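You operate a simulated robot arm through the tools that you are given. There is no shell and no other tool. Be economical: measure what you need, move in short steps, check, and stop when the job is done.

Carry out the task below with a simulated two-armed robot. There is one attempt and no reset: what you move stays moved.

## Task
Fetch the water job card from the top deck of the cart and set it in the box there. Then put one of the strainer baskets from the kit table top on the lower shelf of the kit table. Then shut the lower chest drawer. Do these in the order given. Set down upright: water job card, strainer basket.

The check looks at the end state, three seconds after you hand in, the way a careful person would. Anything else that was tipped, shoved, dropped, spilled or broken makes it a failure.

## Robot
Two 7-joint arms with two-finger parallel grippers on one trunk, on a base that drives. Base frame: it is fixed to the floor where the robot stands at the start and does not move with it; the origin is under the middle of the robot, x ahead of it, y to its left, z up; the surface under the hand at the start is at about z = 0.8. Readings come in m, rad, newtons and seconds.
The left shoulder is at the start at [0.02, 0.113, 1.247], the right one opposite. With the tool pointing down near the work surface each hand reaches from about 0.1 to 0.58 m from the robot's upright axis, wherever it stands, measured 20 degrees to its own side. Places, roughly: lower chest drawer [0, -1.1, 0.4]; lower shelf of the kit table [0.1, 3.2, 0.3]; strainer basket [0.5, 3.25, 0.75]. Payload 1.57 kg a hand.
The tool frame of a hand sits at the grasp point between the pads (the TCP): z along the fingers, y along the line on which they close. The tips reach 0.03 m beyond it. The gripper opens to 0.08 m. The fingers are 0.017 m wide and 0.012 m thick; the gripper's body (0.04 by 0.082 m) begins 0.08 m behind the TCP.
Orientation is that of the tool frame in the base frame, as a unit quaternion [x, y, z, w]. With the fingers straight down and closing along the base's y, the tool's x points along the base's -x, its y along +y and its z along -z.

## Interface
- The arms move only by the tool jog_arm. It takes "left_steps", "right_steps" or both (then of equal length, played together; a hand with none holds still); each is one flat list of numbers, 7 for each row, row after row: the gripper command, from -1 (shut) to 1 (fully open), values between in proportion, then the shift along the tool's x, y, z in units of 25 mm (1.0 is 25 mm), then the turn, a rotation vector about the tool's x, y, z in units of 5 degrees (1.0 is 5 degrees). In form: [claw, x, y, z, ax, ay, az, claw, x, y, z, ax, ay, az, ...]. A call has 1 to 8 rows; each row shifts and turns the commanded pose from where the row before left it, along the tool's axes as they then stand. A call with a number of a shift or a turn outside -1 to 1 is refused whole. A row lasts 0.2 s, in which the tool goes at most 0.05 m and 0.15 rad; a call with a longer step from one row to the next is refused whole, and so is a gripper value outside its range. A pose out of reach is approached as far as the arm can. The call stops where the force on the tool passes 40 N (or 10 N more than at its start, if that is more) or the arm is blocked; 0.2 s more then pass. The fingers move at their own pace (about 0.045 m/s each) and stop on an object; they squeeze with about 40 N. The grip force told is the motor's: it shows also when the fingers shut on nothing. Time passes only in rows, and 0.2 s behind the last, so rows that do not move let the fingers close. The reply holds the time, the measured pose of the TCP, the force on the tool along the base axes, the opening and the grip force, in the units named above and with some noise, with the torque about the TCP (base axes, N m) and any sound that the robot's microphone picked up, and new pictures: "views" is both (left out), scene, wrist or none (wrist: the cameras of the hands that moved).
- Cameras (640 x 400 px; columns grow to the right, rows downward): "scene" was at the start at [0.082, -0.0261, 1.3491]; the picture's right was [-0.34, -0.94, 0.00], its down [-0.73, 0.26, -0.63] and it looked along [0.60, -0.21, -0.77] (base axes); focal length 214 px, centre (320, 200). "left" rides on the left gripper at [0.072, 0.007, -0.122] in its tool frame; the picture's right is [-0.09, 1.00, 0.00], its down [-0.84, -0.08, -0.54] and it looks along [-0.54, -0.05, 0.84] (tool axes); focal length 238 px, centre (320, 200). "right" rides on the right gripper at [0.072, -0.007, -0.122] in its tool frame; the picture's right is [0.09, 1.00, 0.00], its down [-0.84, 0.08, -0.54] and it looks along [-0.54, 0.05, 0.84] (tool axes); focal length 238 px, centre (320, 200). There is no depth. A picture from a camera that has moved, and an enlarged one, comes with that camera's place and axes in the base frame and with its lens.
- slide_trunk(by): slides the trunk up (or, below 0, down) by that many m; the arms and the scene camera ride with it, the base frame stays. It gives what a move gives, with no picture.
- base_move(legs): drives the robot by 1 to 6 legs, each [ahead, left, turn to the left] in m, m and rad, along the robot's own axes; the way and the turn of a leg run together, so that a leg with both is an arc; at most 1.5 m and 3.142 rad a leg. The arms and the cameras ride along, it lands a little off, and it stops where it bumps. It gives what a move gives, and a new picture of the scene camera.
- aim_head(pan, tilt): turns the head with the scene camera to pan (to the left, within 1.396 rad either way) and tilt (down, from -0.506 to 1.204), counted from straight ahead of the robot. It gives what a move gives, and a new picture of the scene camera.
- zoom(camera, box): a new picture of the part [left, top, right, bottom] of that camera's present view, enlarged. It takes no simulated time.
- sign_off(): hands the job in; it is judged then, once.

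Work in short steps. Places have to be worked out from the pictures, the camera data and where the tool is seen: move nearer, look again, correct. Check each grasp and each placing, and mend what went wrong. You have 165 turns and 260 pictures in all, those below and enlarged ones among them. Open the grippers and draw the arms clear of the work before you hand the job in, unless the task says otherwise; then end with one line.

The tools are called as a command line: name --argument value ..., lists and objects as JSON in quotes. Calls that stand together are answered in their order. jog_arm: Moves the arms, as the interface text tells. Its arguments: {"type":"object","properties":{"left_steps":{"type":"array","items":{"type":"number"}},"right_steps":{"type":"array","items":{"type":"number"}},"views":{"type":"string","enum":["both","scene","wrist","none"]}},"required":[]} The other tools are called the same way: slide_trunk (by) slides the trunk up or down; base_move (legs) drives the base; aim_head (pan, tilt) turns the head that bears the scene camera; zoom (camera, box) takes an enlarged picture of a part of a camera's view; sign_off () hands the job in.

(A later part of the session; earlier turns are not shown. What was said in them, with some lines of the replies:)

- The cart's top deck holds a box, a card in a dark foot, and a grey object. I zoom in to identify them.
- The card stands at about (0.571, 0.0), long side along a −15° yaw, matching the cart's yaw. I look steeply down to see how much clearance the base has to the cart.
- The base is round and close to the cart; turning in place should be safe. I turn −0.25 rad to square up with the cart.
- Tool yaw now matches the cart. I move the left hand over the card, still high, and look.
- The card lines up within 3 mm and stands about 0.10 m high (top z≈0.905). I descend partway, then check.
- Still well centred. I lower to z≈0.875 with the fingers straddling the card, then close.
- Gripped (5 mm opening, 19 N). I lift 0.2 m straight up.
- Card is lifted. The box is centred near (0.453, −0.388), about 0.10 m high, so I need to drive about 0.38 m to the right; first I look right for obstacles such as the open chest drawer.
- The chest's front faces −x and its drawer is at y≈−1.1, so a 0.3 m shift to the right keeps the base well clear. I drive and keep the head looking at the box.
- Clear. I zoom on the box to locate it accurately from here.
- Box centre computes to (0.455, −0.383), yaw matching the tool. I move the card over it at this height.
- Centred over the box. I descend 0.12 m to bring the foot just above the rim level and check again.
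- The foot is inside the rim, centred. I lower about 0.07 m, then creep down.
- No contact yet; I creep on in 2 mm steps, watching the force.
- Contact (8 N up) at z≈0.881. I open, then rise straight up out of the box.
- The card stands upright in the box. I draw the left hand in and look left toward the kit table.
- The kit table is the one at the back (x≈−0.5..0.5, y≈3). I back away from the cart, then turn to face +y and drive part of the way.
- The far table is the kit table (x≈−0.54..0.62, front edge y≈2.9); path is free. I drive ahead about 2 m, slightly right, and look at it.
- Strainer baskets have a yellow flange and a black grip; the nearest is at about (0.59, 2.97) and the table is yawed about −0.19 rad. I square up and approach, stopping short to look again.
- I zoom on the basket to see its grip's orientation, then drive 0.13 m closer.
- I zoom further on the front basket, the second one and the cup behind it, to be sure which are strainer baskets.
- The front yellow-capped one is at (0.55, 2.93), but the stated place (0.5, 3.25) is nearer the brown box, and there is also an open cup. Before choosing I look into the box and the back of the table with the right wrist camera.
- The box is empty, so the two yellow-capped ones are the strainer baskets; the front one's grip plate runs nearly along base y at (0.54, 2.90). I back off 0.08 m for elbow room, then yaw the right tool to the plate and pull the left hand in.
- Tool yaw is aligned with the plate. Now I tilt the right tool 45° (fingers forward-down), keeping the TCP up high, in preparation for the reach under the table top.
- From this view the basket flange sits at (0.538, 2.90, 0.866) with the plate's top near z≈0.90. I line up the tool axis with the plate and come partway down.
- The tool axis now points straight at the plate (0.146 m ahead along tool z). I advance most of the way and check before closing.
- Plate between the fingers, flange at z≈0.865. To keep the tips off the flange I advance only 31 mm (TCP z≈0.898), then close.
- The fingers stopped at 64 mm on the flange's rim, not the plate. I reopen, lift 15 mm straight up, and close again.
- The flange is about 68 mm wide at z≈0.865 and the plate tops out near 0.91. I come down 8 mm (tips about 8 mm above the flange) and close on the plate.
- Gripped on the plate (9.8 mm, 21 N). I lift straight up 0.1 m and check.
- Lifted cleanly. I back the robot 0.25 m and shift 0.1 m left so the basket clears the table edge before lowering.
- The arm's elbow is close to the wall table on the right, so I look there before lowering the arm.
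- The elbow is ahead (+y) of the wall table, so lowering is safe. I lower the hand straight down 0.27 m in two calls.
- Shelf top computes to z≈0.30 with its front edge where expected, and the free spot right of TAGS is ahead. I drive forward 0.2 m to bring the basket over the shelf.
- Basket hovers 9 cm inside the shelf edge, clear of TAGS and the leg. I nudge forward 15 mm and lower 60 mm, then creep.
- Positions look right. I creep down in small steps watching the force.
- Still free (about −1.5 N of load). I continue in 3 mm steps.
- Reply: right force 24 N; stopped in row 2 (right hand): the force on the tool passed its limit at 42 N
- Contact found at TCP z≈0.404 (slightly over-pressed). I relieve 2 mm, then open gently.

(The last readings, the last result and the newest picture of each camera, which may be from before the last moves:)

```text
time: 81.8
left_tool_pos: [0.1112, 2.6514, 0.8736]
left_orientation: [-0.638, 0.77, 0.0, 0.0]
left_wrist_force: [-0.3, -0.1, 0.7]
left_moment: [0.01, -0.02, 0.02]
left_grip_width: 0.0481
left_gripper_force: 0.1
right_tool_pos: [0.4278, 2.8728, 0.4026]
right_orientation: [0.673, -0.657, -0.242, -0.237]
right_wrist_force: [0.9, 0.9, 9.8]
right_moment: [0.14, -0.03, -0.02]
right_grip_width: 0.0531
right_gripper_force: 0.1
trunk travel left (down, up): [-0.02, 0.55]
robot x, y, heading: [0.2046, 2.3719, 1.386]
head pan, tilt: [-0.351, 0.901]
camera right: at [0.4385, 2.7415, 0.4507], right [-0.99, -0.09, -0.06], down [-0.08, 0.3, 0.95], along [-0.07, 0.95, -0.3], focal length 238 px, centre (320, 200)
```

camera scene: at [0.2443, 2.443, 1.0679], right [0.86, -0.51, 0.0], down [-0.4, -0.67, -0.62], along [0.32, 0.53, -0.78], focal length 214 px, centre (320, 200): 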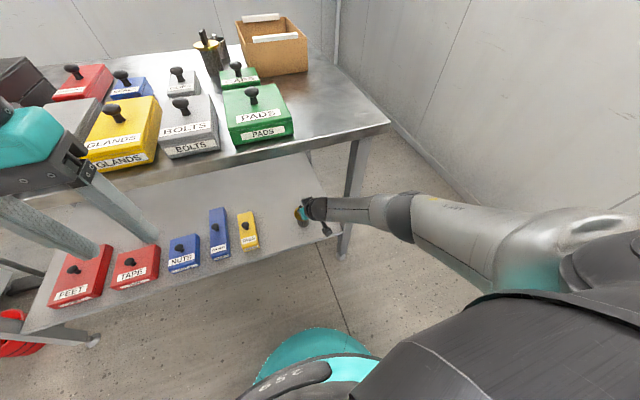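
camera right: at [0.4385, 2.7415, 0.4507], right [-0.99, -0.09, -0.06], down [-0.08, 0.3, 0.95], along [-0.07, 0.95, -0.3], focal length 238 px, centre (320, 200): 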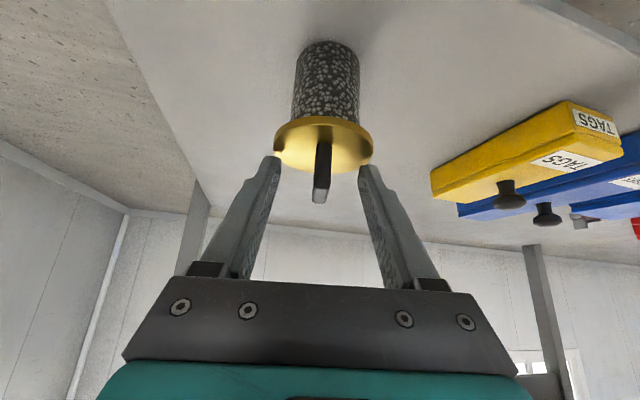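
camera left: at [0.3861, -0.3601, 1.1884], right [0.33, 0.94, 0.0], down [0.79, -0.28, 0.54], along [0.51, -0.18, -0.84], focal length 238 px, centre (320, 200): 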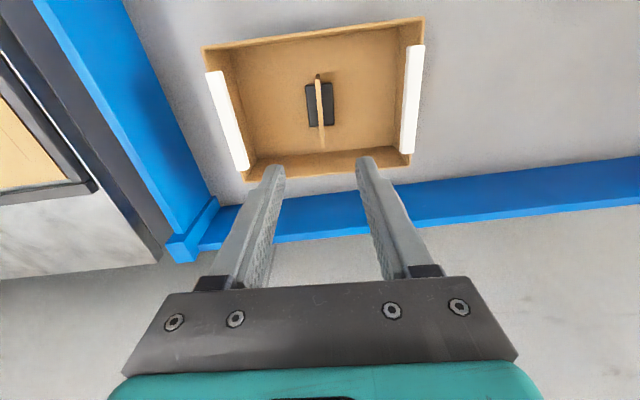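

The fingers have released the plate but about 10 N shows the tips resting on the flange. I lift straight up 12 mm, then retreat along the tool axis.

jog_arm --right_steps '[0.4, -0.154, 0, -0.184, 0, 0, 0, 0.4, -0.154, 0, -0.184, 0, 0, 0]' --views "none"

jog_arm --right_steps '[0.4, 0, 0, -0.5, 0, 0, 0, 0.4, 0, 0, -1, 0, 0, 0, 0.4, 0, 0, -1, 0, 0, 0]' --views "wrist"

```text
time: 82.4
left_tool_pos: [0.1105, 2.6521, 0.8752]
left_orientation: [-0.638, 0.77, 0.0, -0.001]
left_wrist_force: [-0.1, -1.0, -0.6]
left_moment: [-0.03, 0.02, 0.0]
left_grip_width: 0.0478
left_gripper_force: 0.0
right_tool_pos: [0.4297, 2.8747, 0.4134]
right_orientation: [0.673, -0.658, -0.242, -0.236]
right_wrist_force: [-0.9, -0.6, 0.7]
right_moment: [-0.01, 0.0, 0.04]
right_grip_width: 0.0559
right_gripper_force: 0.0
trunk travel left (down, up): [-0.02, 0.55]
robot x, y, heading: [0.2026, 2.3702, 1.383]
head pan, tilt: [-0.351, 0.901]
```

```text
time: 83.2
left_tool_pos: [0.1106, 2.6506, 0.8755]
left_orientation: [-0.638, 0.77, 0.0, 0.0]
left_wrist_force: [-0.2, -0.9, 0.5]
left_moment: [-0.01, -0.01, -0.03]
left_grip_width: 0.0478
left_gripper_force: 0.0
right_tool_pos: [0.4397, 2.8293, 0.4569]
right_orientation: [0.675, -0.657, -0.242, -0.235]
right_wrist_force: [0.1, 0.3, 0.9]
right_moment: [-0.08, 0.0, 0.01]
right_grip_width: 0.0558
right_gripper_force: 0.1
right hand out of reach, approached as far as the arm can: row 3
trunk travel left (down, up): [-0.02, 0.55]
robot x, y, heading: [0.2033, 2.3709, 1.387]
head pan, tilt: [-0.351, 0.901]
camera right: at [0.4501, 2.6971, 0.5072], right [-0.99, -0.1, -0.06], down [-0.08, 0.3, 0.95], along [-0.08, 0.95, -0.31], focal length 238 px, centre (320, 200)
```

right: 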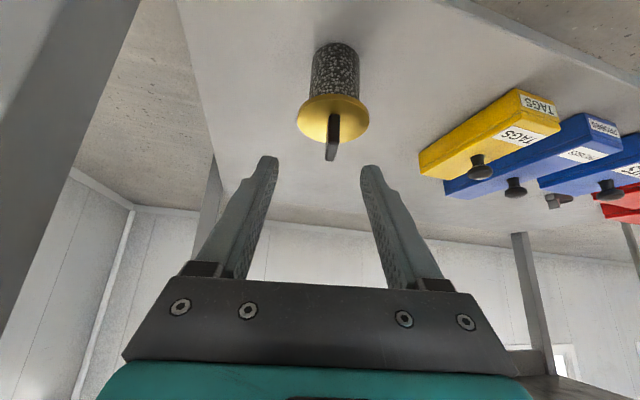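

The basket stands upright on the shelf. I back the base 0.2 m out from under the table and check the placing.

base_move --legs '[[-0.2, 0, 0]]'

zoom --camera "right" --box '[150, 0, 640, 300]'

```text
time: 84.8
left_tool_pos: [0.0732, 2.4538, 0.8744]
left_orientation: [-0.638, 0.77, 0.0, -0.001]
left_wrist_force: [0.6, -0.2, -0.3]
left_moment: [-0.02, -0.03, 0.01]
left_grip_width: 0.0481
left_gripper_force: 0.0
right_tool_pos: [0.4016, 2.6314, 0.4582]
right_orientation: [0.673, -0.658, -0.243, -0.236]
right_wrist_force: [-0.3, -0.3, 0.1]
right_moment: [0.0, -0.03, 0.02]
right_grip_width: 0.0557
right_gripper_force: 0.1
trunk travel left (down, up): [-0.02, 0.55]
robot x, y, heading: [0.1623, 2.1699, 1.383]
head pan, tilt: [-0.351, 0.901]
camera scene: at [0.2069, 2.2446, 1.0679], right [0.86, -0.51, 0.0], down [-0.4, -0.67, -0.62], along [0.32, 0.53, -0.78], focal length 214 px, centre (320, 200)
```

scene: 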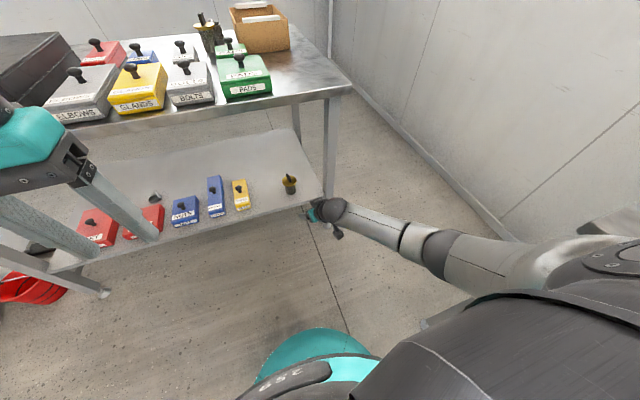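

```text
1.31 times, centred on (395, 150) of right
camera zoom: at [0.4124, 2.4992, 0.5072], right [-0.99, -0.1, -0.06], down [-0.08, 0.3, 0.95], along [-0.07, 0.95, -0.31], focal length 311 px, centre (222, 265)
```

zoom: 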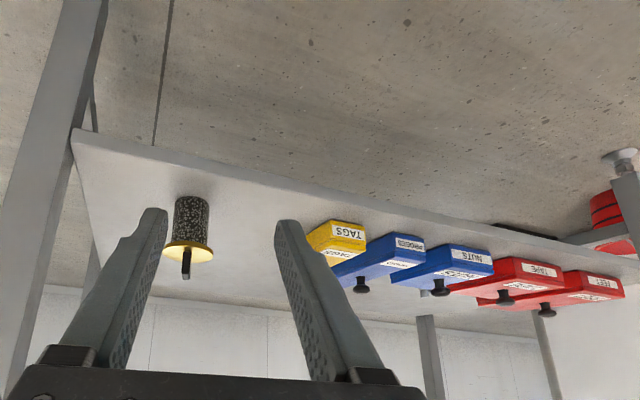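

The basket is upright, clear of everything. Next the drawer: I raise the trunk and the right hand for travel.

slide_trunk --by 0.28

jog_arm --right_steps '[-1, -0.643, 0, -0.766, 0, 0, 0, -1, -0.643, 0, -0.766, 0, 0, 0, -1, -0.643, 0, -0.766, 0, 0, 0, -1, -0.643, 0, -0.766, 0, 0, 0, -1, -0.643, 0, -0.766, 0, 0, 0, -1, -0.643, 0, -0.766, 0, 0, 0, -1, -0.643, 0, -0.766, 0, 0, 0, -1, -0.643, 0, -0.766, 0, 0, 0]' --views "none"

base_move --legs '[[-0.9, 0.35, 0.18]]'

```text
time: 87.6
left_tool_pos: [0.0735, 2.4531, 1.1538]
left_orientation: [-0.638, 0.77, -0.001, 0.0]
left_wrist_force: [-0.1, -0.2, -0.7]
left_moment: [-0.02, -0.01, 0.03]
left_grip_width: 0.0481
left_gripper_force: 0.1
right_tool_pos: [0.4014, 2.6309, 0.7396]
right_orientation: [0.674, -0.657, -0.242, -0.235]
right_wrist_force: [1.3, 0.1, 0.6]
right_moment: [0.0, -0.02, -0.03]
right_grip_width: 0.0559
right_gripper_force: 0.1
trunk travel left (down, up): [-0.3, 0.27]
robot x, y, heading: [0.165, 2.1654, 1.382]
head pan, tilt: [-0.351, 0.901]
```

```text
time: 89.4
left_tool_pos: [0.0739, 2.4531, 1.1544]
left_orientation: [-0.638, 0.77, 0.0, 0.001]
left_wrist_force: [-0.1, 0.3, -0.1]
left_moment: [-0.03, -0.03, -0.01]
left_grip_width: 0.0483
left_gripper_force: 0.1
right_tool_pos: [0.402, 2.6336, 0.939]
right_orientation: [0.673, -0.658, -0.242, -0.235]
right_wrist_force: [0.9, 0.7, 0.9]
right_moment: [0.02, -0.03, 0.03]
right_grip_width: 0.0002
right_gripper_force: 21.5
trunk travel left (down, up): [-0.3, 0.27]
robot x, y, heading: [0.1673, 2.1688, 1.382]
head pan, tilt: [-0.351, 0.901]
```

```text
time: 94.5
left_tool_pos: [-0.4114, 1.5672, 1.1555]
left_orientation: [-0.706, 0.708, 0.001, 0.0]
left_wrist_force: [-0.3, -0.8, -0.2]
left_moment: [0.03, 0.0, 0.02]
left_grip_width: 0.048
left_gripper_force: 0.1
right_tool_pos: [-0.1217, 1.8051, 0.938]
right_orientation: [0.732, -0.592, -0.264, -0.211]
right_wrist_force: [-0.1, -0.4, -0.8]
right_moment: [0.01, 0.01, 0.0]
right_grip_width: 0.0
right_gripper_force: 21.0
trunk travel left (down, up): [-0.3, 0.27]
robot x, y, heading: [-0.2695, 1.3071, 1.569]
head pan, tilt: [-0.351, 0.901]
camera scene: at [-0.2416, 1.386, 1.3479], right [0.94, -0.35, 0.0], down [-0.27, -0.74, -0.62], along [0.21, 0.58, -0.78], focal length 214 px, centre (320, 200)
```

scene: 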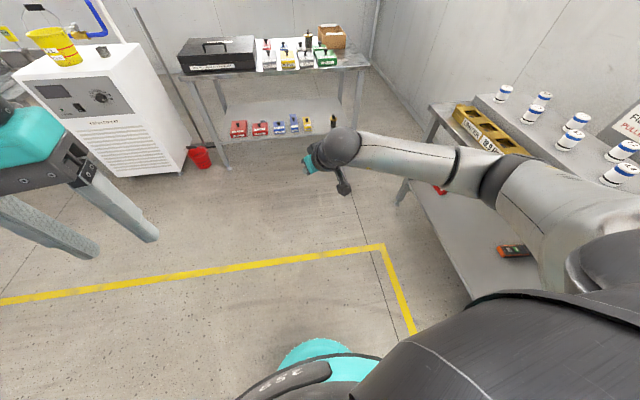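

I shift left away from the wall table, then back down the aisle and turn to face the chest.

base_move --legs '[[0, 0.22, 0], [-1.0, 0, 0], [-0.7, 0, 0], [0, 0, -1.77]]'

aim_head --pan -0.5 --tilt 0.7

```text
time: 108.6
left_tool_pos: [-0.2051, -0.2991, 1.1549]
left_orientation: [0.102, 0.995, 0.001, 0.0]
left_wrist_force: [0.0, 0.2, 0.4]
left_moment: [0.0, -0.01, -0.02]
left_grip_width: 0.0481
left_gripper_force: 0.0
right_tool_pos: [-0.0294, -0.6317, 0.9386]
right_orientation: [-0.003, 0.941, 0.003, 0.337]
right_wrist_force: [0.1, -0.3, 0.6]
right_moment: [0.02, -0.01, -0.01]
right_grip_width: 0.0
right_gripper_force: 21.2
trunk travel left (down, up): [-0.3, 0.27]
robot x, y, heading: [-0.4859, -0.3867, -0.204]
head pan, tilt: [-0.351, 0.901]
camera scene: at [-0.4148, -0.4292, 1.3479], right [-0.53, -0.85, 0.0], down [-0.67, 0.41, -0.62], along [0.53, -0.33, -0.78], focal length 214 px, centre (320, 200)
```

scene: 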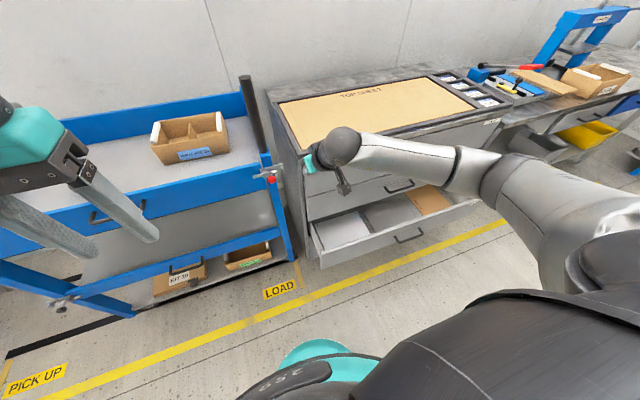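

```text
time: 109.3
left_tool_pos: [-0.2039, -0.2981, 1.1548]
left_orientation: [0.102, 0.995, 0.0, 0.0]
left_wrist_force: [0.4, 0.0, 0.8]
left_moment: [0.0, -0.02, 0.01]
left_grip_width: 0.0479
left_gripper_force: 0.0
right_tool_pos: [-0.0302, -0.6309, 0.9383]
right_orientation: [-0.003, 0.941, 0.002, 0.338]
right_wrist_force: [0.8, 0.2, -0.3]
right_moment: [-0.02, -0.01, 0.03]
right_grip_width: 0.0
right_gripper_force: 21.5
trunk travel left (down, up): [-0.3, 0.27]
robot x, y, heading: [-0.4879, -0.3892, -0.2]
head pan, tilt: [-0.499, 0.7]
camera scene: at [-0.4142, -0.4443, 1.364], right [-0.65, -0.76, 0.0], down [-0.49, 0.42, -0.76], along [0.58, -0.49, -0.64], focal length 214 px, centre (320, 200)
```

scene: 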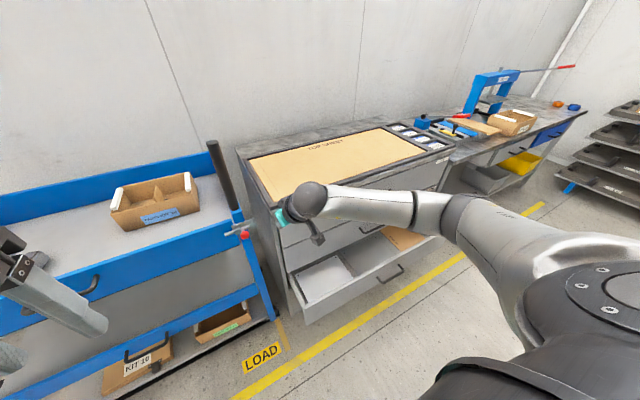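

The lower drawer is open, front running from about (−0.07, −0.63) to (−0.27, −1.37), handle near (−0.2, −1.09, 0.4). I back up 0.25 m, then strafe right so the right hand faces its middle.

base_move --legs '[[-0.25, 0, 0], [0, -0.43, -0.03]]'

aim_head --pan -0.1 --tilt 0.8

```text
time: 113.4
left_tool_pos: [-0.5394, -0.6782, 1.1537]
left_orientation: [0.119, 0.993, 0.0, 0.001]
left_wrist_force: [-0.2, -0.5, -0.2]
left_moment: [0.04, 0.06, -0.02]
left_grip_width: 0.0477
left_gripper_force: 0.0
right_tool_pos: [-0.3761, -1.0162, 0.939]
right_orientation: [0.012, 0.941, -0.003, 0.338]
right_wrist_force: [-0.1, -0.5, 0.4]
right_moment: [0.02, 0.02, 0.01]
right_grip_width: 0.0
right_gripper_force: 21.6
trunk travel left (down, up): [-0.3, 0.27]
robot x, y, heading: [-0.8296, -0.7566, -0.234]
head pan, tilt: [-0.499, 0.7]
camera scene: at [-0.7542, -0.8174, 1.3641], right [-0.67, -0.74, 0.0], down [-0.48, 0.43, -0.76], along [0.57, -0.51, -0.64], focal length 214 px, centre (320, 200)
```

scene: 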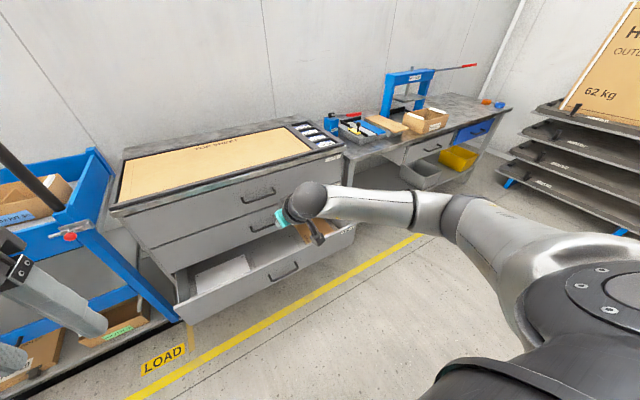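

```text
time: 114.3
left_tool_pos: [-0.5391, -0.6776, 1.1542]
left_orientation: [0.118, 0.993, 0.0, 0.0]
left_wrist_force: [-0.1, 0.3, -0.4]
left_moment: [-0.03, 0.0, 0.02]
left_grip_width: 0.0479
left_gripper_force: 0.0
right_tool_pos: [-0.375, -1.0148, 0.9381]
right_orientation: [0.012, 0.941, -0.003, 0.337]
right_wrist_force: [-0.8, -0.4, -0.3]
right_moment: [-0.01, -0.02, -0.01]
right_grip_width: 0.0001
right_gripper_force: 21.8
trunk travel left (down, up): [-0.3, 0.27]
robot x, y, heading: [-0.8229, -0.7564, -0.238]
head pan, tilt: [-0.099, 0.799]
camera scene: at [-0.741, -0.7865, 1.3558], right [-0.33, -0.94, 0.0], down [-0.68, 0.24, -0.7], along [0.66, -0.23, -0.72], focal length 214 px, centre (320, 200)
```

scene: 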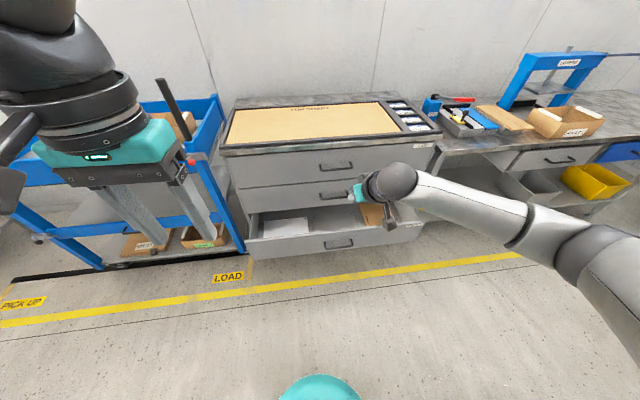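

I lower the trunk and then the right hand in front of the open drawer to see the panel's height with the wrist camera.

slide_trunk --by -0.28

jog_arm --right_steps '[-1, 0.643, 0, 0.766, 0, 0, 0, -1, 0.643, 0, 0.766, 0, 0, 0, -1, 0.643, 0, 0.766, 0, 0, 0, -1, 0.643, 0, 0.766, 0, 0, 0, -1, 0.643, 0, 0.766, 0, 0, 0, -1, 0.643, 0, 0.766, 0, 0, 0]' --views "both"

```text
time: 117.1
left_tool_pos: [-0.5394, -0.6773, 0.874]
left_orientation: [0.118, 0.993, 0.001, 0.0]
left_wrist_force: [-0.1, -0.6, 0.4]
left_moment: [-0.01, -0.02, -0.02]
left_grip_width: 0.0484
left_gripper_force: 0.1
right_tool_pos: [-0.375, -1.0155, 0.6577]
right_orientation: [0.012, 0.941, -0.003, 0.338]
right_wrist_force: [-0.2, -0.1, -0.3]
right_moment: [-0.01, -0.01, 0.02]
right_grip_width: 0.0
right_gripper_force: 21.3
trunk travel left (down, up): [-0.02, 0.55]
robot x, y, heading: [-0.8244, -0.7579, -0.234]
head pan, tilt: [-0.099, 0.799]
```

```text
time: 118.5
left_tool_pos: [-0.5396, -0.6777, 0.8745]
left_orientation: [0.118, 0.993, 0.0, 0.0]
left_wrist_force: [0.6, -0.1, 0.2]
left_moment: [0.0, 0.03, 0.02]
left_grip_width: 0.0479
left_gripper_force: 0.0
right_tool_pos: [-0.3769, -1.0153, 0.5089]
right_orientation: [0.01, 0.941, -0.002, 0.337]
right_wrist_force: [0.1, -0.9, -0.4]
right_moment: [0.01, 0.0, 0.04]
right_grip_width: 0.0
right_gripper_force: 21.4
trunk travel left (down, up): [-0.02, 0.55]
robot x, y, heading: [-0.8278, -0.7565, -0.238]
head pan, tilt: [-0.099, 0.799]
camera scene: at [-0.741, -0.7864, 1.0758], right [-0.33, -0.94, 0.0], down [-0.68, 0.24, -0.7], along [0.66, -0.23, -0.72], focal length 214 px, centre (320, 200)
camera right: at [-0.5101, -1.0188, 0.5575], right [-0.05, 1.0, -0.06], down [0.3, 0.07, 0.95], along [0.95, 0.03, -0.31], focal length 238 px, centre (320, 200)
```

scene: 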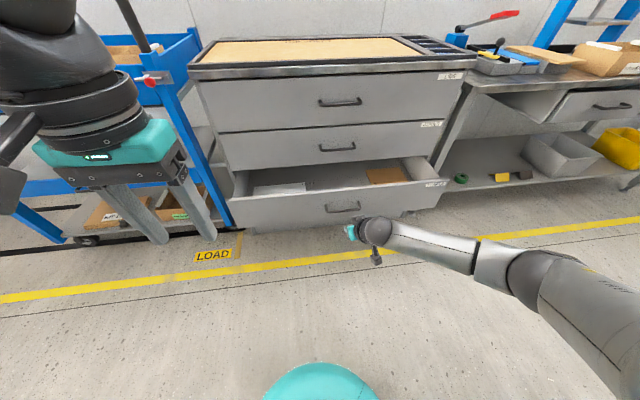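
right: 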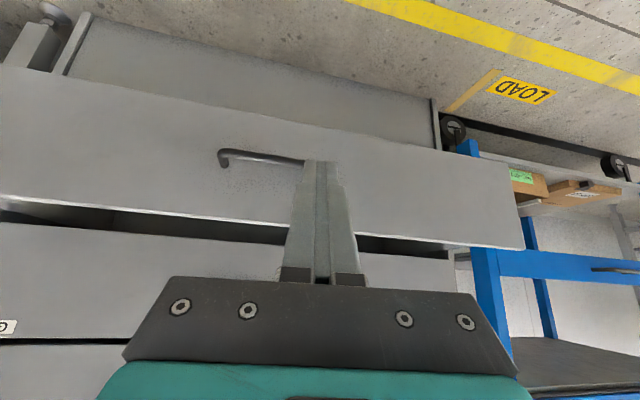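

The lower drawer's panel spans z≈0.32–0.49, handle centred near y=−1.10, and my fingers are just left of the handle. I lower to tip height 0.40 and drive 0.14 m forward, then look again.

jog_arm --right_steps '[-1, 0.54, 0, 0.643, 0, 0, 0, -1, 0.54, 0, 0.643, 0, 0, 0, -1, 0.54, 0, 0.643, 0, 0, 0, -1, 0.54, 0, 0.643, 0, 0, 0]' --views "none"

base_move --legs '[[0.14, 0, 0]]'

jog_arm --right_steps '[-1, 0, 0, 0, 0, 0, 0]' --views "wrist"

```text
time: 119.5
left_tool_pos: [-0.5402, -0.6785, 0.8743]
left_orientation: [0.118, 0.993, 0.0, 0.0]
left_wrist_force: [0.0, -0.9, -0.5]
left_moment: [0.03, 0.02, 0.01]
left_grip_width: 0.0481
left_gripper_force: 0.0
right_tool_pos: [-0.3781, -1.0154, 0.423]
right_orientation: [0.012, 0.942, -0.002, 0.337]
right_wrist_force: [0.2, -0.7, -0.4]
right_moment: [-0.03, 0.01, -0.02]
right_grip_width: 0.0
right_gripper_force: 21.5
trunk travel left (down, up): [-0.02, 0.55]
robot x, y, heading: [-0.8276, -0.7567, -0.235]
head pan, tilt: [-0.099, 0.799]
```

```text
time: 120.8
left_tool_pos: [-0.4026, -0.7117, 0.8736]
left_orientation: [0.118, 0.993, 0.0, -0.001]
left_wrist_force: [-0.1, 0.3, -0.5]
left_moment: [-0.01, -0.03, 0.03]
left_grip_width: 0.0482
left_gripper_force: 0.0
right_tool_pos: [-0.2395, -1.05, 0.4259]
right_orientation: [0.012, 0.941, -0.002, 0.338]
right_wrist_force: [0.1, 0.5, -0.3]
right_moment: [0.0, 0.01, 0.03]
right_grip_width: 0.0002
right_gripper_force: 21.5
trunk travel left (down, up): [-0.02, 0.55]
robot x, y, heading: [-0.6887, -0.7903, -0.232]
head pan, tilt: [-0.099, 0.799]
camera scene: at [-0.6039, -0.8194, 1.0758], right [-0.33, -0.94, 0.0], down [-0.68, 0.24, -0.7], along [0.66, -0.23, -0.72], focal length 214 px, centre (320, 200)
```

scene: 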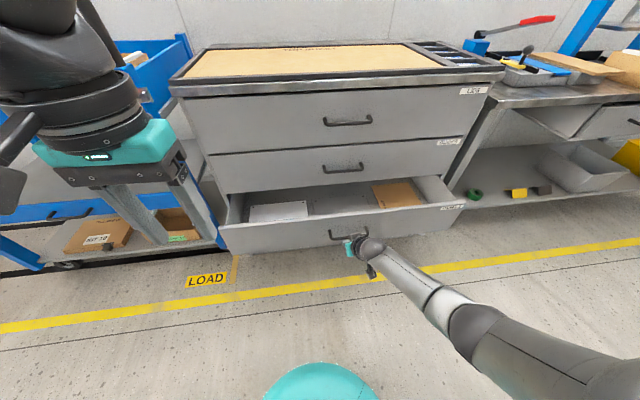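

```text
time: 121.2
left_tool_pos: [-0.4019, -0.7114, 0.8737]
left_orientation: [0.117, 0.993, 0.0, 0.0]
left_wrist_force: [0.0, -0.1, -0.6]
left_moment: [-0.02, 0.0, 0.01]
left_grip_width: 0.0478
left_gripper_force: 0.0
right_tool_pos: [-0.2415, -1.0485, 0.4257]
right_orientation: [0.012, 0.941, -0.003, 0.337]
right_wrist_force: [-0.7, -0.4, 0.3]
right_moment: [-0.04, 0.02, 0.0]
right_grip_width: 0.0001
right_gripper_force: 21.0
trunk travel left (down, up): [-0.02, 0.55]
robot x, y, heading: [-0.6914, -0.7912, -0.236]
head pan, tilt: [-0.099, 0.799]
camera right: at [-0.3741, -1.0523, 0.4739], right [-0.05, 1.0, -0.05], down [0.3, 0.07, 0.95], along [0.95, 0.03, -0.31], focal length 238 px, centre (320, 200)
```

right: 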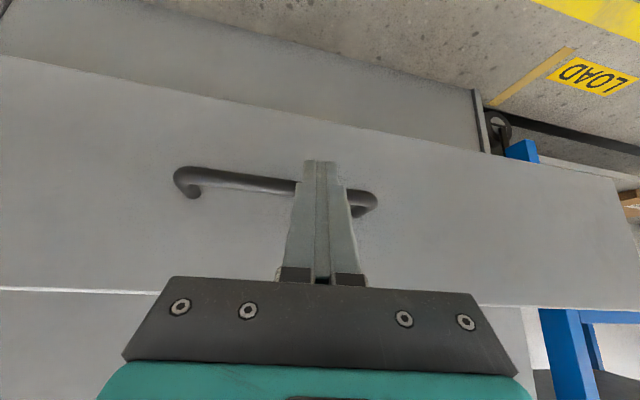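

The fingers are in front of the handle's left end. I shift 70 mm to +y to push on the bare panel beside it.

jog_arm --right_steps '[-1, 0, 0.93, 0, 0, 0, 0, -1, 0, 0.93, 0, 0, 0, 0, -1, 0, 0.93, 0, 0, 0, 0]' --views "wrist"

```text
time: 122.0
left_tool_pos: [-0.4028, -0.7117, 0.8739]
left_orientation: [0.118, 0.993, 0.0, 0.0]
left_wrist_force: [-0.4, 0.2, -0.4]
left_moment: [0.03, 0.01, 0.02]
left_grip_width: 0.048
left_gripper_force: 0.1
right_tool_pos: [-0.2417, -1.0495, 0.4249]
right_orientation: [0.011, 0.941, -0.002, 0.338]
right_wrist_force: [0.4, 0.3, 1.2]
right_moment: [0.0, 0.02, -0.01]
right_grip_width: 0.0
right_gripper_force: 21.4
right hand out of reach, approached as far as the arm can: row 1, 2, 3
trunk travel left (down, up): [-0.02, 0.55]
robot x, y, heading: [-0.6933, -0.7891, -0.233]
head pan, tilt: [-0.099, 0.799]
camera right: at [-0.374, -1.0523, 0.4739], right [-0.05, 1.0, -0.05], down [0.3, 0.07, 0.95], along [0.95, 0.03, -0.31], focal length 238 px, centre (320, 200)
```

right: 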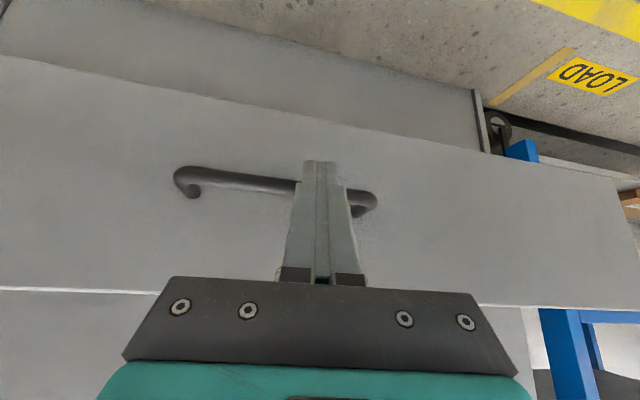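

The arm is at a joint limit sideways, so I strafe the base instead: back 2 cm and left 7.5 cm.

base_move --legs '[[-0.03, 0, 0], [0, 0.075, 0]]'

jog_arm --right_steps '[-1, 0, 0, 0, 0, 0, 0]' --views "wrist"

```text
time: 123.5
left_tool_pos: [-0.4142, -0.6313, 0.8743]
left_orientation: [0.118, 0.993, 0.0, 0.0]
left_wrist_force: [0.3, 0.7, -0.3]
left_moment: [0.02, 0.01, 0.0]
left_grip_width: 0.048
left_gripper_force: 0.0
right_tool_pos: [-0.2532, -0.9696, 0.4241]
right_orientation: [0.012, 0.941, -0.002, 0.338]
right_wrist_force: [0.3, 0.3, 0.1]
right_moment: [0.03, 0.02, -0.02]
right_grip_width: 0.0001
right_gripper_force: 21.3
trunk travel left (down, up): [-0.02, 0.55]
robot x, y, heading: [-0.702, -0.7104, -0.236]
head pan, tilt: [-0.099, 0.799]
camera scene: at [-0.6155, -0.7402, 1.0758], right [-0.33, -0.94, 0.0], down [-0.68, 0.24, -0.7], along [0.66, -0.23, -0.72], focal length 214 px, centre (320, 200)
```

scene: 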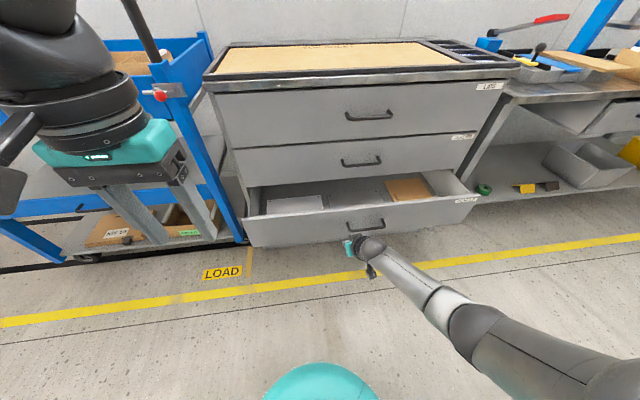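

```text
time: 123.9
left_tool_pos: [-0.4139, -0.6312, 0.874]
left_orientation: [0.117, 0.993, 0.0, 0.0]
left_wrist_force: [0.6, -1.2, 0.1]
left_moment: [-0.04, 0.01, 0.02]
left_grip_width: 0.048
left_gripper_force: 0.0
right_tool_pos: [-0.2529, -0.9691, 0.426]
right_orientation: [0.011, 0.941, -0.002, 0.338]
right_wrist_force: [0.4, -0.1, 0.5]
right_moment: [0.02, 0.0, 0.0]
right_grip_width: 0.0
right_gripper_force: 21.0
trunk travel left (down, up): [-0.02, 0.55]
robot x, y, heading: [-0.6997, -0.71, -0.241]
head pan, tilt: [-0.099, 0.799]
camera right: at [-0.3859, -0.9733, 0.4739], right [-0.05, 1.0, -0.05], down [0.3, 0.07, 0.95], along [0.95, 0.03, -0.31], focal length 238 px, centre (320, 200)
```

right: 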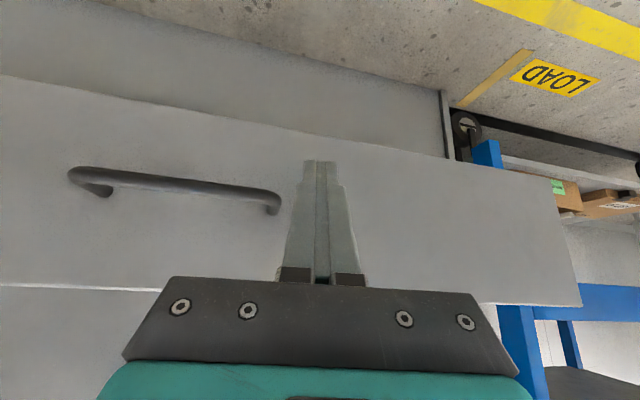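

Now beside the handle on bare panel. I drive forward in short legs and watch force and drawer.

base_move --legs '[[0.06, 0, 0]]'

base_move --legs '[[0.05, 0, 0]]'

```text
time: 124.9
left_tool_pos: [-0.357, -0.6469, 0.8754]
left_orientation: [0.118, 0.993, 0.0, 0.0]
left_wrist_force: [-0.4, -0.3, -0.7]
left_moment: [0.04, 0.0, 0.0]
left_grip_width: 0.0482
left_gripper_force: 0.0
right_tool_pos: [-0.1949, -0.9828, 0.4251]
right_orientation: [0.011, 0.942, -0.001, 0.337]
right_wrist_force: [0.7, -0.2, -0.5]
right_moment: [-0.01, 0.0, -0.02]
right_grip_width: 0.0
right_gripper_force: 21.1
trunk travel left (down, up): [-0.02, 0.55]
robot x, y, heading: [-0.6483, -0.7263, -0.241]
head pan, tilt: [-0.099, 0.799]
camera scene: at [-0.5572, -0.7542, 1.0758], right [-0.33, -0.94, 0.0], down [-0.68, 0.24, -0.7], along [0.66, -0.23, -0.72], focal length 214 px, centre (320, 200)
```

scene: 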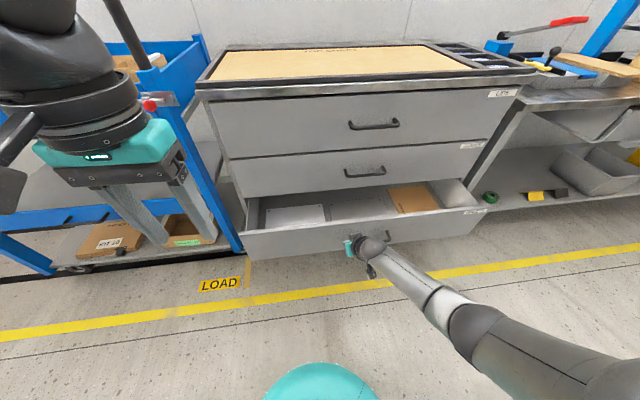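

```text
time: 125.8
left_tool_pos: [-0.3077, -0.6579, 0.8754]
left_orientation: [0.119, 0.993, 0.001, 0.001]
left_wrist_force: [-0.4, 0.6, 0.1]
left_moment: [-0.02, 0.01, -0.05]
left_grip_width: 0.0478
left_gripper_force: 0.1
right_tool_pos: [-0.146, -0.9943, 0.4252]
right_orientation: [0.012, 0.941, -0.003, 0.337]
right_wrist_force: [-0.2, -0.5, 0.1]
right_moment: [-0.01, 0.01, 0.02]
right_grip_width: 0.0001
right_gripper_force: 21.0
trunk travel left (down, up): [-0.02, 0.55]
robot x, y, heading: [-0.5951, -0.7348, -0.237]
head pan, tilt: [-0.099, 0.799]
camera scene: at [-0.509, -0.7659, 1.0758], right [-0.33, -0.94, 0.0], down [-0.68, 0.24, -0.7], along [0.66, -0.23, -0.72], focal length 214 px, centre (320, 200)
```

scene: 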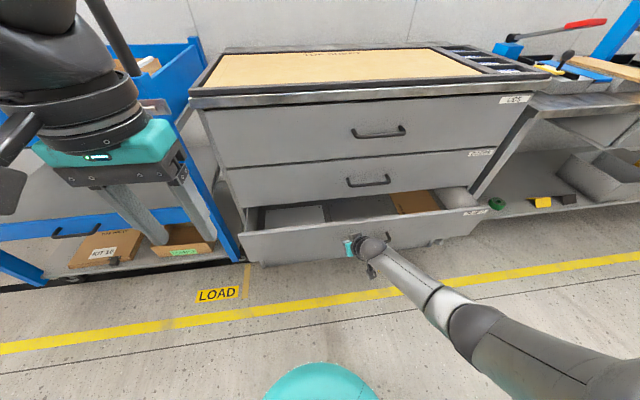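

No resistance yet, or the drawer is sliding freely. I check with the wrist camera.

jog_arm --right_steps '[-1, 0, 0, 0, 0, 0, 0]' --views "wrist"

```text
time: 126.2
left_tool_pos: [-0.3067, -0.6589, 0.874]
left_orientation: [0.118, 0.993, 0.0, 0.001]
left_wrist_force: [-0.4, -0.2, -0.5]
left_moment: [-0.01, 0.0, 0.02]
left_grip_width: 0.048
left_gripper_force: 0.1
right_tool_pos: [-0.1464, -0.9951, 0.4235]
right_orientation: [0.012, 0.941, -0.002, 0.337]
right_wrist_force: [0.0, 0.3, -0.6]
right_moment: [-0.02, -0.02, 0.02]
right_grip_width: 0.0
right_gripper_force: 21.0
trunk travel left (down, up): [-0.02, 0.55]
robot x, y, heading: [-0.5948, -0.7367, -0.235]
head pan, tilt: [-0.099, 0.799]
camera right: at [-0.2796, -0.9991, 0.4738], right [-0.05, 1.0, -0.05], down [0.3, 0.07, 0.95], along [0.95, 0.03, -0.31], focal length 238 px, centre (320, 200)
```

right: 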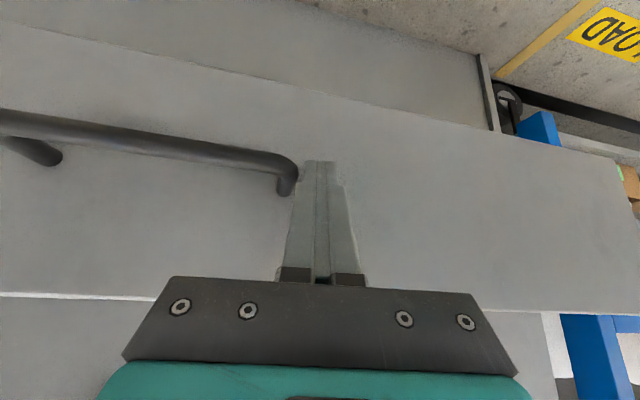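

Not yet touching, and the handle's end is close beside the finger. I strafe 2.5 cm left and go on forward.

base_move --legs '[[0, 0.03, 0], [0.05, 0, 0]]'

jog_arm --right_steps '[-1, 0, 0, 0, 0, 0, 0]' --views "wrist"

```text
time: 127.5
left_tool_pos: [-0.2523, -0.6399, 0.8747]
left_orientation: [0.118, 0.993, 0.0, 0.0]
left_wrist_force: [0.0, 0.1, 0.9]
left_moment: [0.0, 0.03, 0.01]
left_grip_width: 0.048
left_gripper_force: 0.1
right_tool_pos: [-0.0921, -0.9783, 0.4255]
right_orientation: [0.013, 0.941, -0.003, 0.337]
right_wrist_force: [0.4, 0.2, 0.3]
right_moment: [-0.03, 0.0, 0.0]
right_grip_width: 0.0
right_gripper_force: 21.1
trunk travel left (down, up): [-0.02, 0.55]
robot x, y, heading: [-0.5337, -0.7223, -0.234]
head pan, tilt: [-0.099, 0.799]
camera scene: at [-0.4536, -0.7485, 1.0758], right [-0.33, -0.94, 0.0], down [-0.68, 0.24, -0.7], along [0.66, -0.23, -0.72], focal length 214 px, centre (320, 200)
```

scene: 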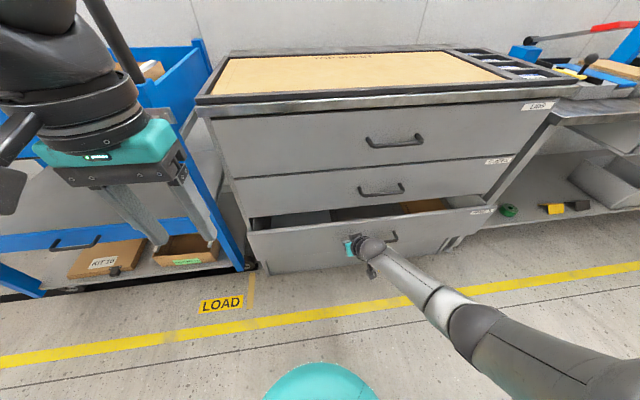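

```text
time: 127.9
left_tool_pos: [-0.2522, -0.6414, 0.8749]
left_orientation: [0.118, 0.993, 0.0, 0.001]
left_wrist_force: [-0.3, 0.2, -0.4]
left_moment: [0.01, 0.0, -0.02]
left_grip_width: 0.0479
left_gripper_force: 0.1
right_tool_pos: [-0.0908, -0.9789, 0.4255]
right_orientation: [0.013, 0.942, -0.003, 0.337]
right_wrist_force: [0.8, 0.3, -0.6]
right_moment: [0.03, -0.01, 0.02]
right_grip_width: 0.0
right_gripper_force: 21.0
trunk travel left (down, up): [-0.02, 0.55]
robot x, y, heading: [-0.5382, -0.7173, -0.235]
head pan, tilt: [-0.099, 0.799]
camera right: at [-0.2243, -0.9819, 0.4738], right [-0.05, 1.0, -0.05], down [0.3, 0.07, 0.95], along [0.95, 0.03, -0.31], focal length 238 px, centre (320, 200)
```

right: 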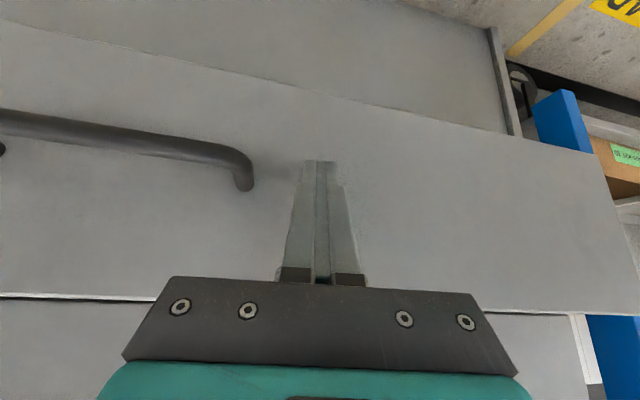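

The drawer is sliding in smoothly (opening clearly narrower). I keep pushing.

base_move --legs '[[0.05, 0, 0]]'

base_move --legs '[[0.03, 0, 0]]'

```text
time: 128.9
left_tool_pos: [-0.2035, -0.6522, 0.8744]
left_orientation: [0.119, 0.993, 0.0, 0.0]
left_wrist_force: [-0.4, 0.1, 0.1]
left_moment: [-0.01, -0.01, 0.0]
left_grip_width: 0.0479
left_gripper_force: 0.0
right_tool_pos: [-0.0426, -0.99, 0.4248]
right_orientation: [0.012, 0.941, -0.003, 0.337]
right_wrist_force: [-0.9, 0.0, -0.2]
right_moment: [0.02, -0.01, 0.0]
right_grip_width: 0.0001
right_gripper_force: 21.2
trunk travel left (down, up): [-0.02, 0.55]
robot x, y, heading: [-0.4909, -0.7325, -0.234]
head pan, tilt: [-0.099, 0.799]
camera scene: at [-0.4053, -0.7602, 1.0758], right [-0.33, -0.94, 0.0], down [-0.68, 0.24, -0.7], along [0.66, -0.23, -0.72], focal length 214 px, centre (320, 200)
```

scene: 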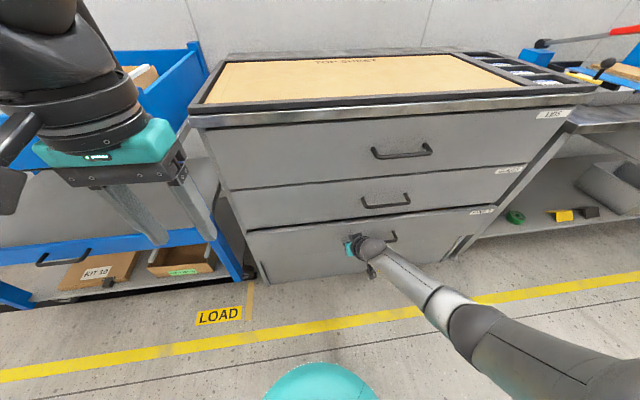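

```text
time: 129.8
left_tool_pos: [-0.1766, -0.6602, 0.8758]
left_orientation: [0.118, 0.993, -0.001, 0.0]
left_wrist_force: [-0.4, 0.3, -0.2]
left_moment: [-0.01, 0.01, -0.01]
left_grip_width: 0.048
left_gripper_force: 0.0
right_tool_pos: [-0.0175, -0.9952, 0.4234]
right_orientation: [0.013, 0.942, -0.002, 0.334]
right_wrist_force: [-5.6, 0.6, 3.9]
right_moment: [-0.05, -0.03, -0.05]
right_grip_width: 0.0
right_gripper_force: 21.4
trunk travel left (down, up): [-0.02, 0.55]
robot x, y, heading: [-0.4648, -0.7396, -0.245]
head pan, tilt: [-0.099, 0.799]
stopped in leg 1: the force on the tool passed its limit at 98 N (the readings are from after the stop); the commanded pose is now the measured one
camera scene: at [-0.3788, -0.7667, 1.0758], right [-0.33, -0.94, 0.0], down [-0.68, 0.24, -0.7], along [0.66, -0.23, -0.72], focal length 214 px, centre (320, 200)
```

scene: 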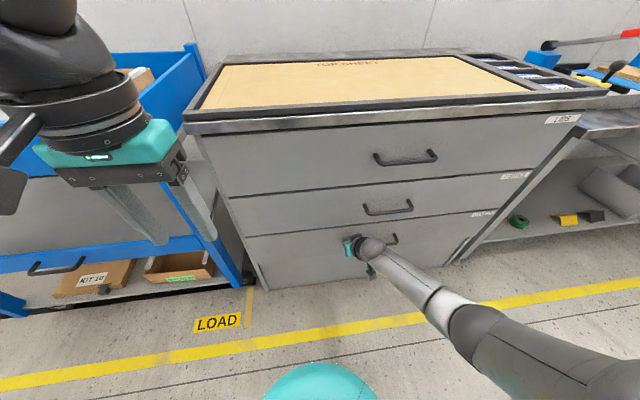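

The drawer reached its stop and now looks flush with the others. I back away and inspect.

base_move --legs '[[-0.3, 0, 0]]'

zoom --camera "scene" --box '[180, 60, 500, 260]'

zoom --camera "right" --box '[0, 0, 640, 400]'

```text
time: 131.8
left_tool_pos: [-0.4685, -0.5883, 0.8732]
left_orientation: [0.118, 0.993, -0.001, -0.001]
left_wrist_force: [-0.9, 0.3, 0.5]
left_moment: [-0.01, 0.01, 0.0]
left_grip_width: 0.0478
left_gripper_force: 0.1
right_tool_pos: [-0.3093, -0.9253, 0.4238]
right_orientation: [0.013, 0.942, -0.002, 0.334]
right_wrist_force: [-0.6, 0.4, 0.0]
right_moment: [-0.01, 0.0, -0.01]
right_grip_width: 0.0
right_gripper_force: 21.4
trunk travel left (down, up): [-0.02, 0.55]
robot x, y, heading: [-0.7527, -0.6655, -0.24]
head pan, tilt: [-0.099, 0.799]
camera scene: at [-0.6697, -0.6961, 1.0758], right [-0.33, -0.94, 0.0], down [-0.68, 0.24, -0.7], along [0.66, -0.23, -0.72], focal length 214 px, centre (320, 200)
```

scene: 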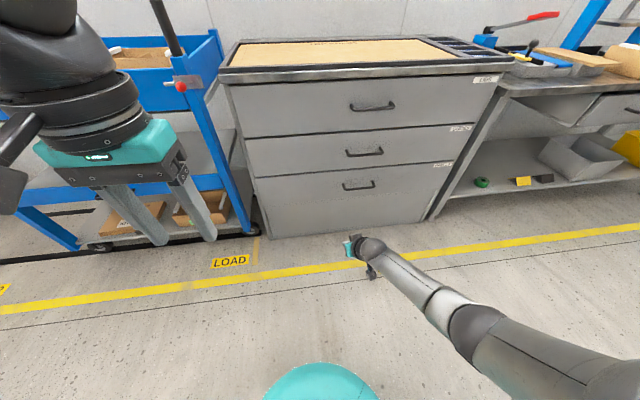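

```text
2.00 times, centred on (340, 160) of scene
camera zoom: at [-0.6697, -0.6961, 1.0758], right [-0.33, -0.94, 0.0], down [-0.68, 0.24, -0.7], along [0.66, -0.23, -0.72], focal length 429 px, centre (280, 280)
```

zoom: 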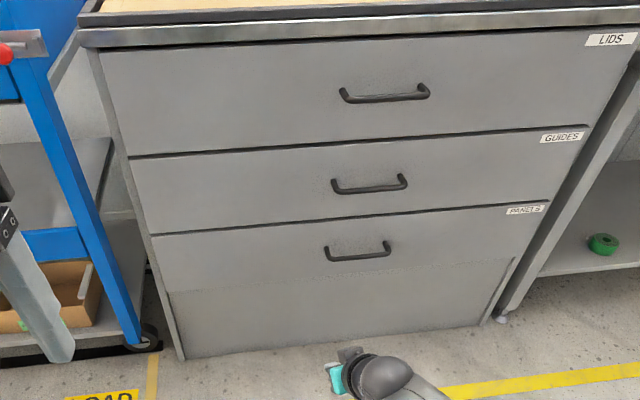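

```text
1.00 times, centred on (320, 200) of right (not enlarged: the box is as wide or as high as the picture)
camera zoom: at [-0.4424, -0.9289, 0.4735], right [-0.05, 1.0, -0.05], down [0.31, 0.06, 0.95], along [0.95, 0.03, -0.31], focal length 238 px, centre (320, 200)
```

zoom: 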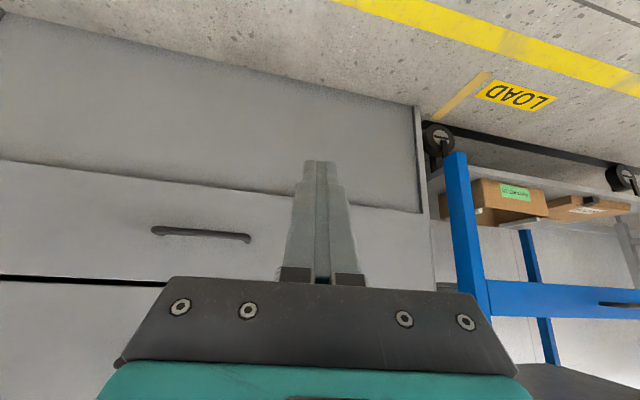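

The lower drawer is shut flush. I raise the hands, open the right gripper, and take a last look at the cart's card.

slide_trunk --by 0.28

jog_arm --right_steps '[1, -0.643, 0, -0.766, 0, 0, 0, 1, -0.643, 0, -0.766, 0, 0, 0, 1, 0, 0, 0, 0, 0, 0, 1, 0, 0, 0, 0, 0, 0]' --left_steps '[1, 0, 0, 0, 0, 0, 0, 1, 0, 0, 0, 0, 0, 0, 1, 0, 0, 0, 0, 0, 0, 1, 0, 0, 0, 0, 0, 0]' --views "none"

aim_head --pan 0.45 --tilt 0.4

```text
time: 134.7
left_tool_pos: [-0.4692, -0.5888, 1.1543]
left_orientation: [0.118, 0.993, 0.001, -0.001]
left_wrist_force: [-0.3, 0.3, -0.2]
left_moment: [0.03, -0.01, 0.01]
left_grip_width: 0.0479
left_gripper_force: 0.0
right_tool_pos: [-0.3099, -0.925, 0.704]
right_orientation: [0.013, 0.943, -0.002, 0.334]
right_wrist_force: [-0.2, 0.5, -0.4]
right_moment: [-0.02, 0.0, -0.03]
right_grip_width: 0.0001
right_gripper_force: 21.1
trunk travel left (down, up): [-0.3, 0.27]
robot x, y, heading: [-0.7543, -0.6678, -0.24]
head pan, tilt: [-0.099, 0.799]
```

```text
time: 135.7
left_tool_pos: [-0.4686, -0.5884, 1.1542]
left_orientation: [0.118, 0.993, 0.001, -0.001]
left_wrist_force: [-0.8, -0.5, 0.6]
left_moment: [-0.01, 0.01, -0.02]
left_grip_width: 0.0802
left_gripper_force: 0.0
right_tool_pos: [-0.3088, -0.9264, 0.7546]
right_orientation: [0.013, 0.943, -0.002, 0.333]
right_wrist_force: [-0.3, 0.2, 0.0]
right_moment: [0.0, 0.0, 0.02]
right_grip_width: 0.0801
right_gripper_force: 0.1
trunk travel left (down, up): [-0.3, 0.27]
robot x, y, heading: [-0.7584, -0.6683, -0.236]
head pan, tilt: [-0.099, 0.799]
```

```text
time: 136.7
left_tool_pos: [-0.4676, -0.5896, 1.1539]
left_orientation: [0.118, 0.993, 0.0, -0.001]
left_wrist_force: [0.0, 1.1, 0.1]
left_moment: [0.01, 0.0, 0.02]
left_grip_width: 0.0799
left_gripper_force: 0.0
right_tool_pos: [-0.3093, -0.926, 0.7551]
right_orientation: [0.013, 0.942, -0.002, 0.334]
right_wrist_force: [-0.3, 0.0, -0.5]
right_moment: [0.02, -0.01, 0.03]
right_grip_width: 0.0798
right_gripper_force: 0.1
trunk travel left (down, up): [-0.3, 0.27]
robot x, y, heading: [-0.7594, -0.664, -0.235]
head pan, tilt: [0.45, 0.4]
camera scene: at [-0.6553, -0.65, 1.3909], right [0.21, -0.98, 0.0], down [-0.38, -0.08, -0.92], along [0.9, 0.19, -0.39], focal length 214 px, centre (320, 200)
```

scene: 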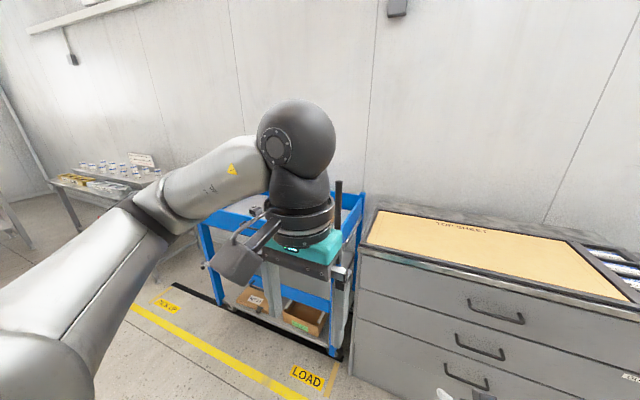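

The arm hides the box here, but the pictures taken on the way back to the chest showed the card standing in it, and nothing has touched the cart since. Both grippers are open and clear of the work, so I hand in.

sign_off

```text
The job is handed in.
```

The water job card stands upright in the box on the cart, one yellow-capped strainer basket stands upright on the kit table's lower shelf, and the lower chest drawer is shut.
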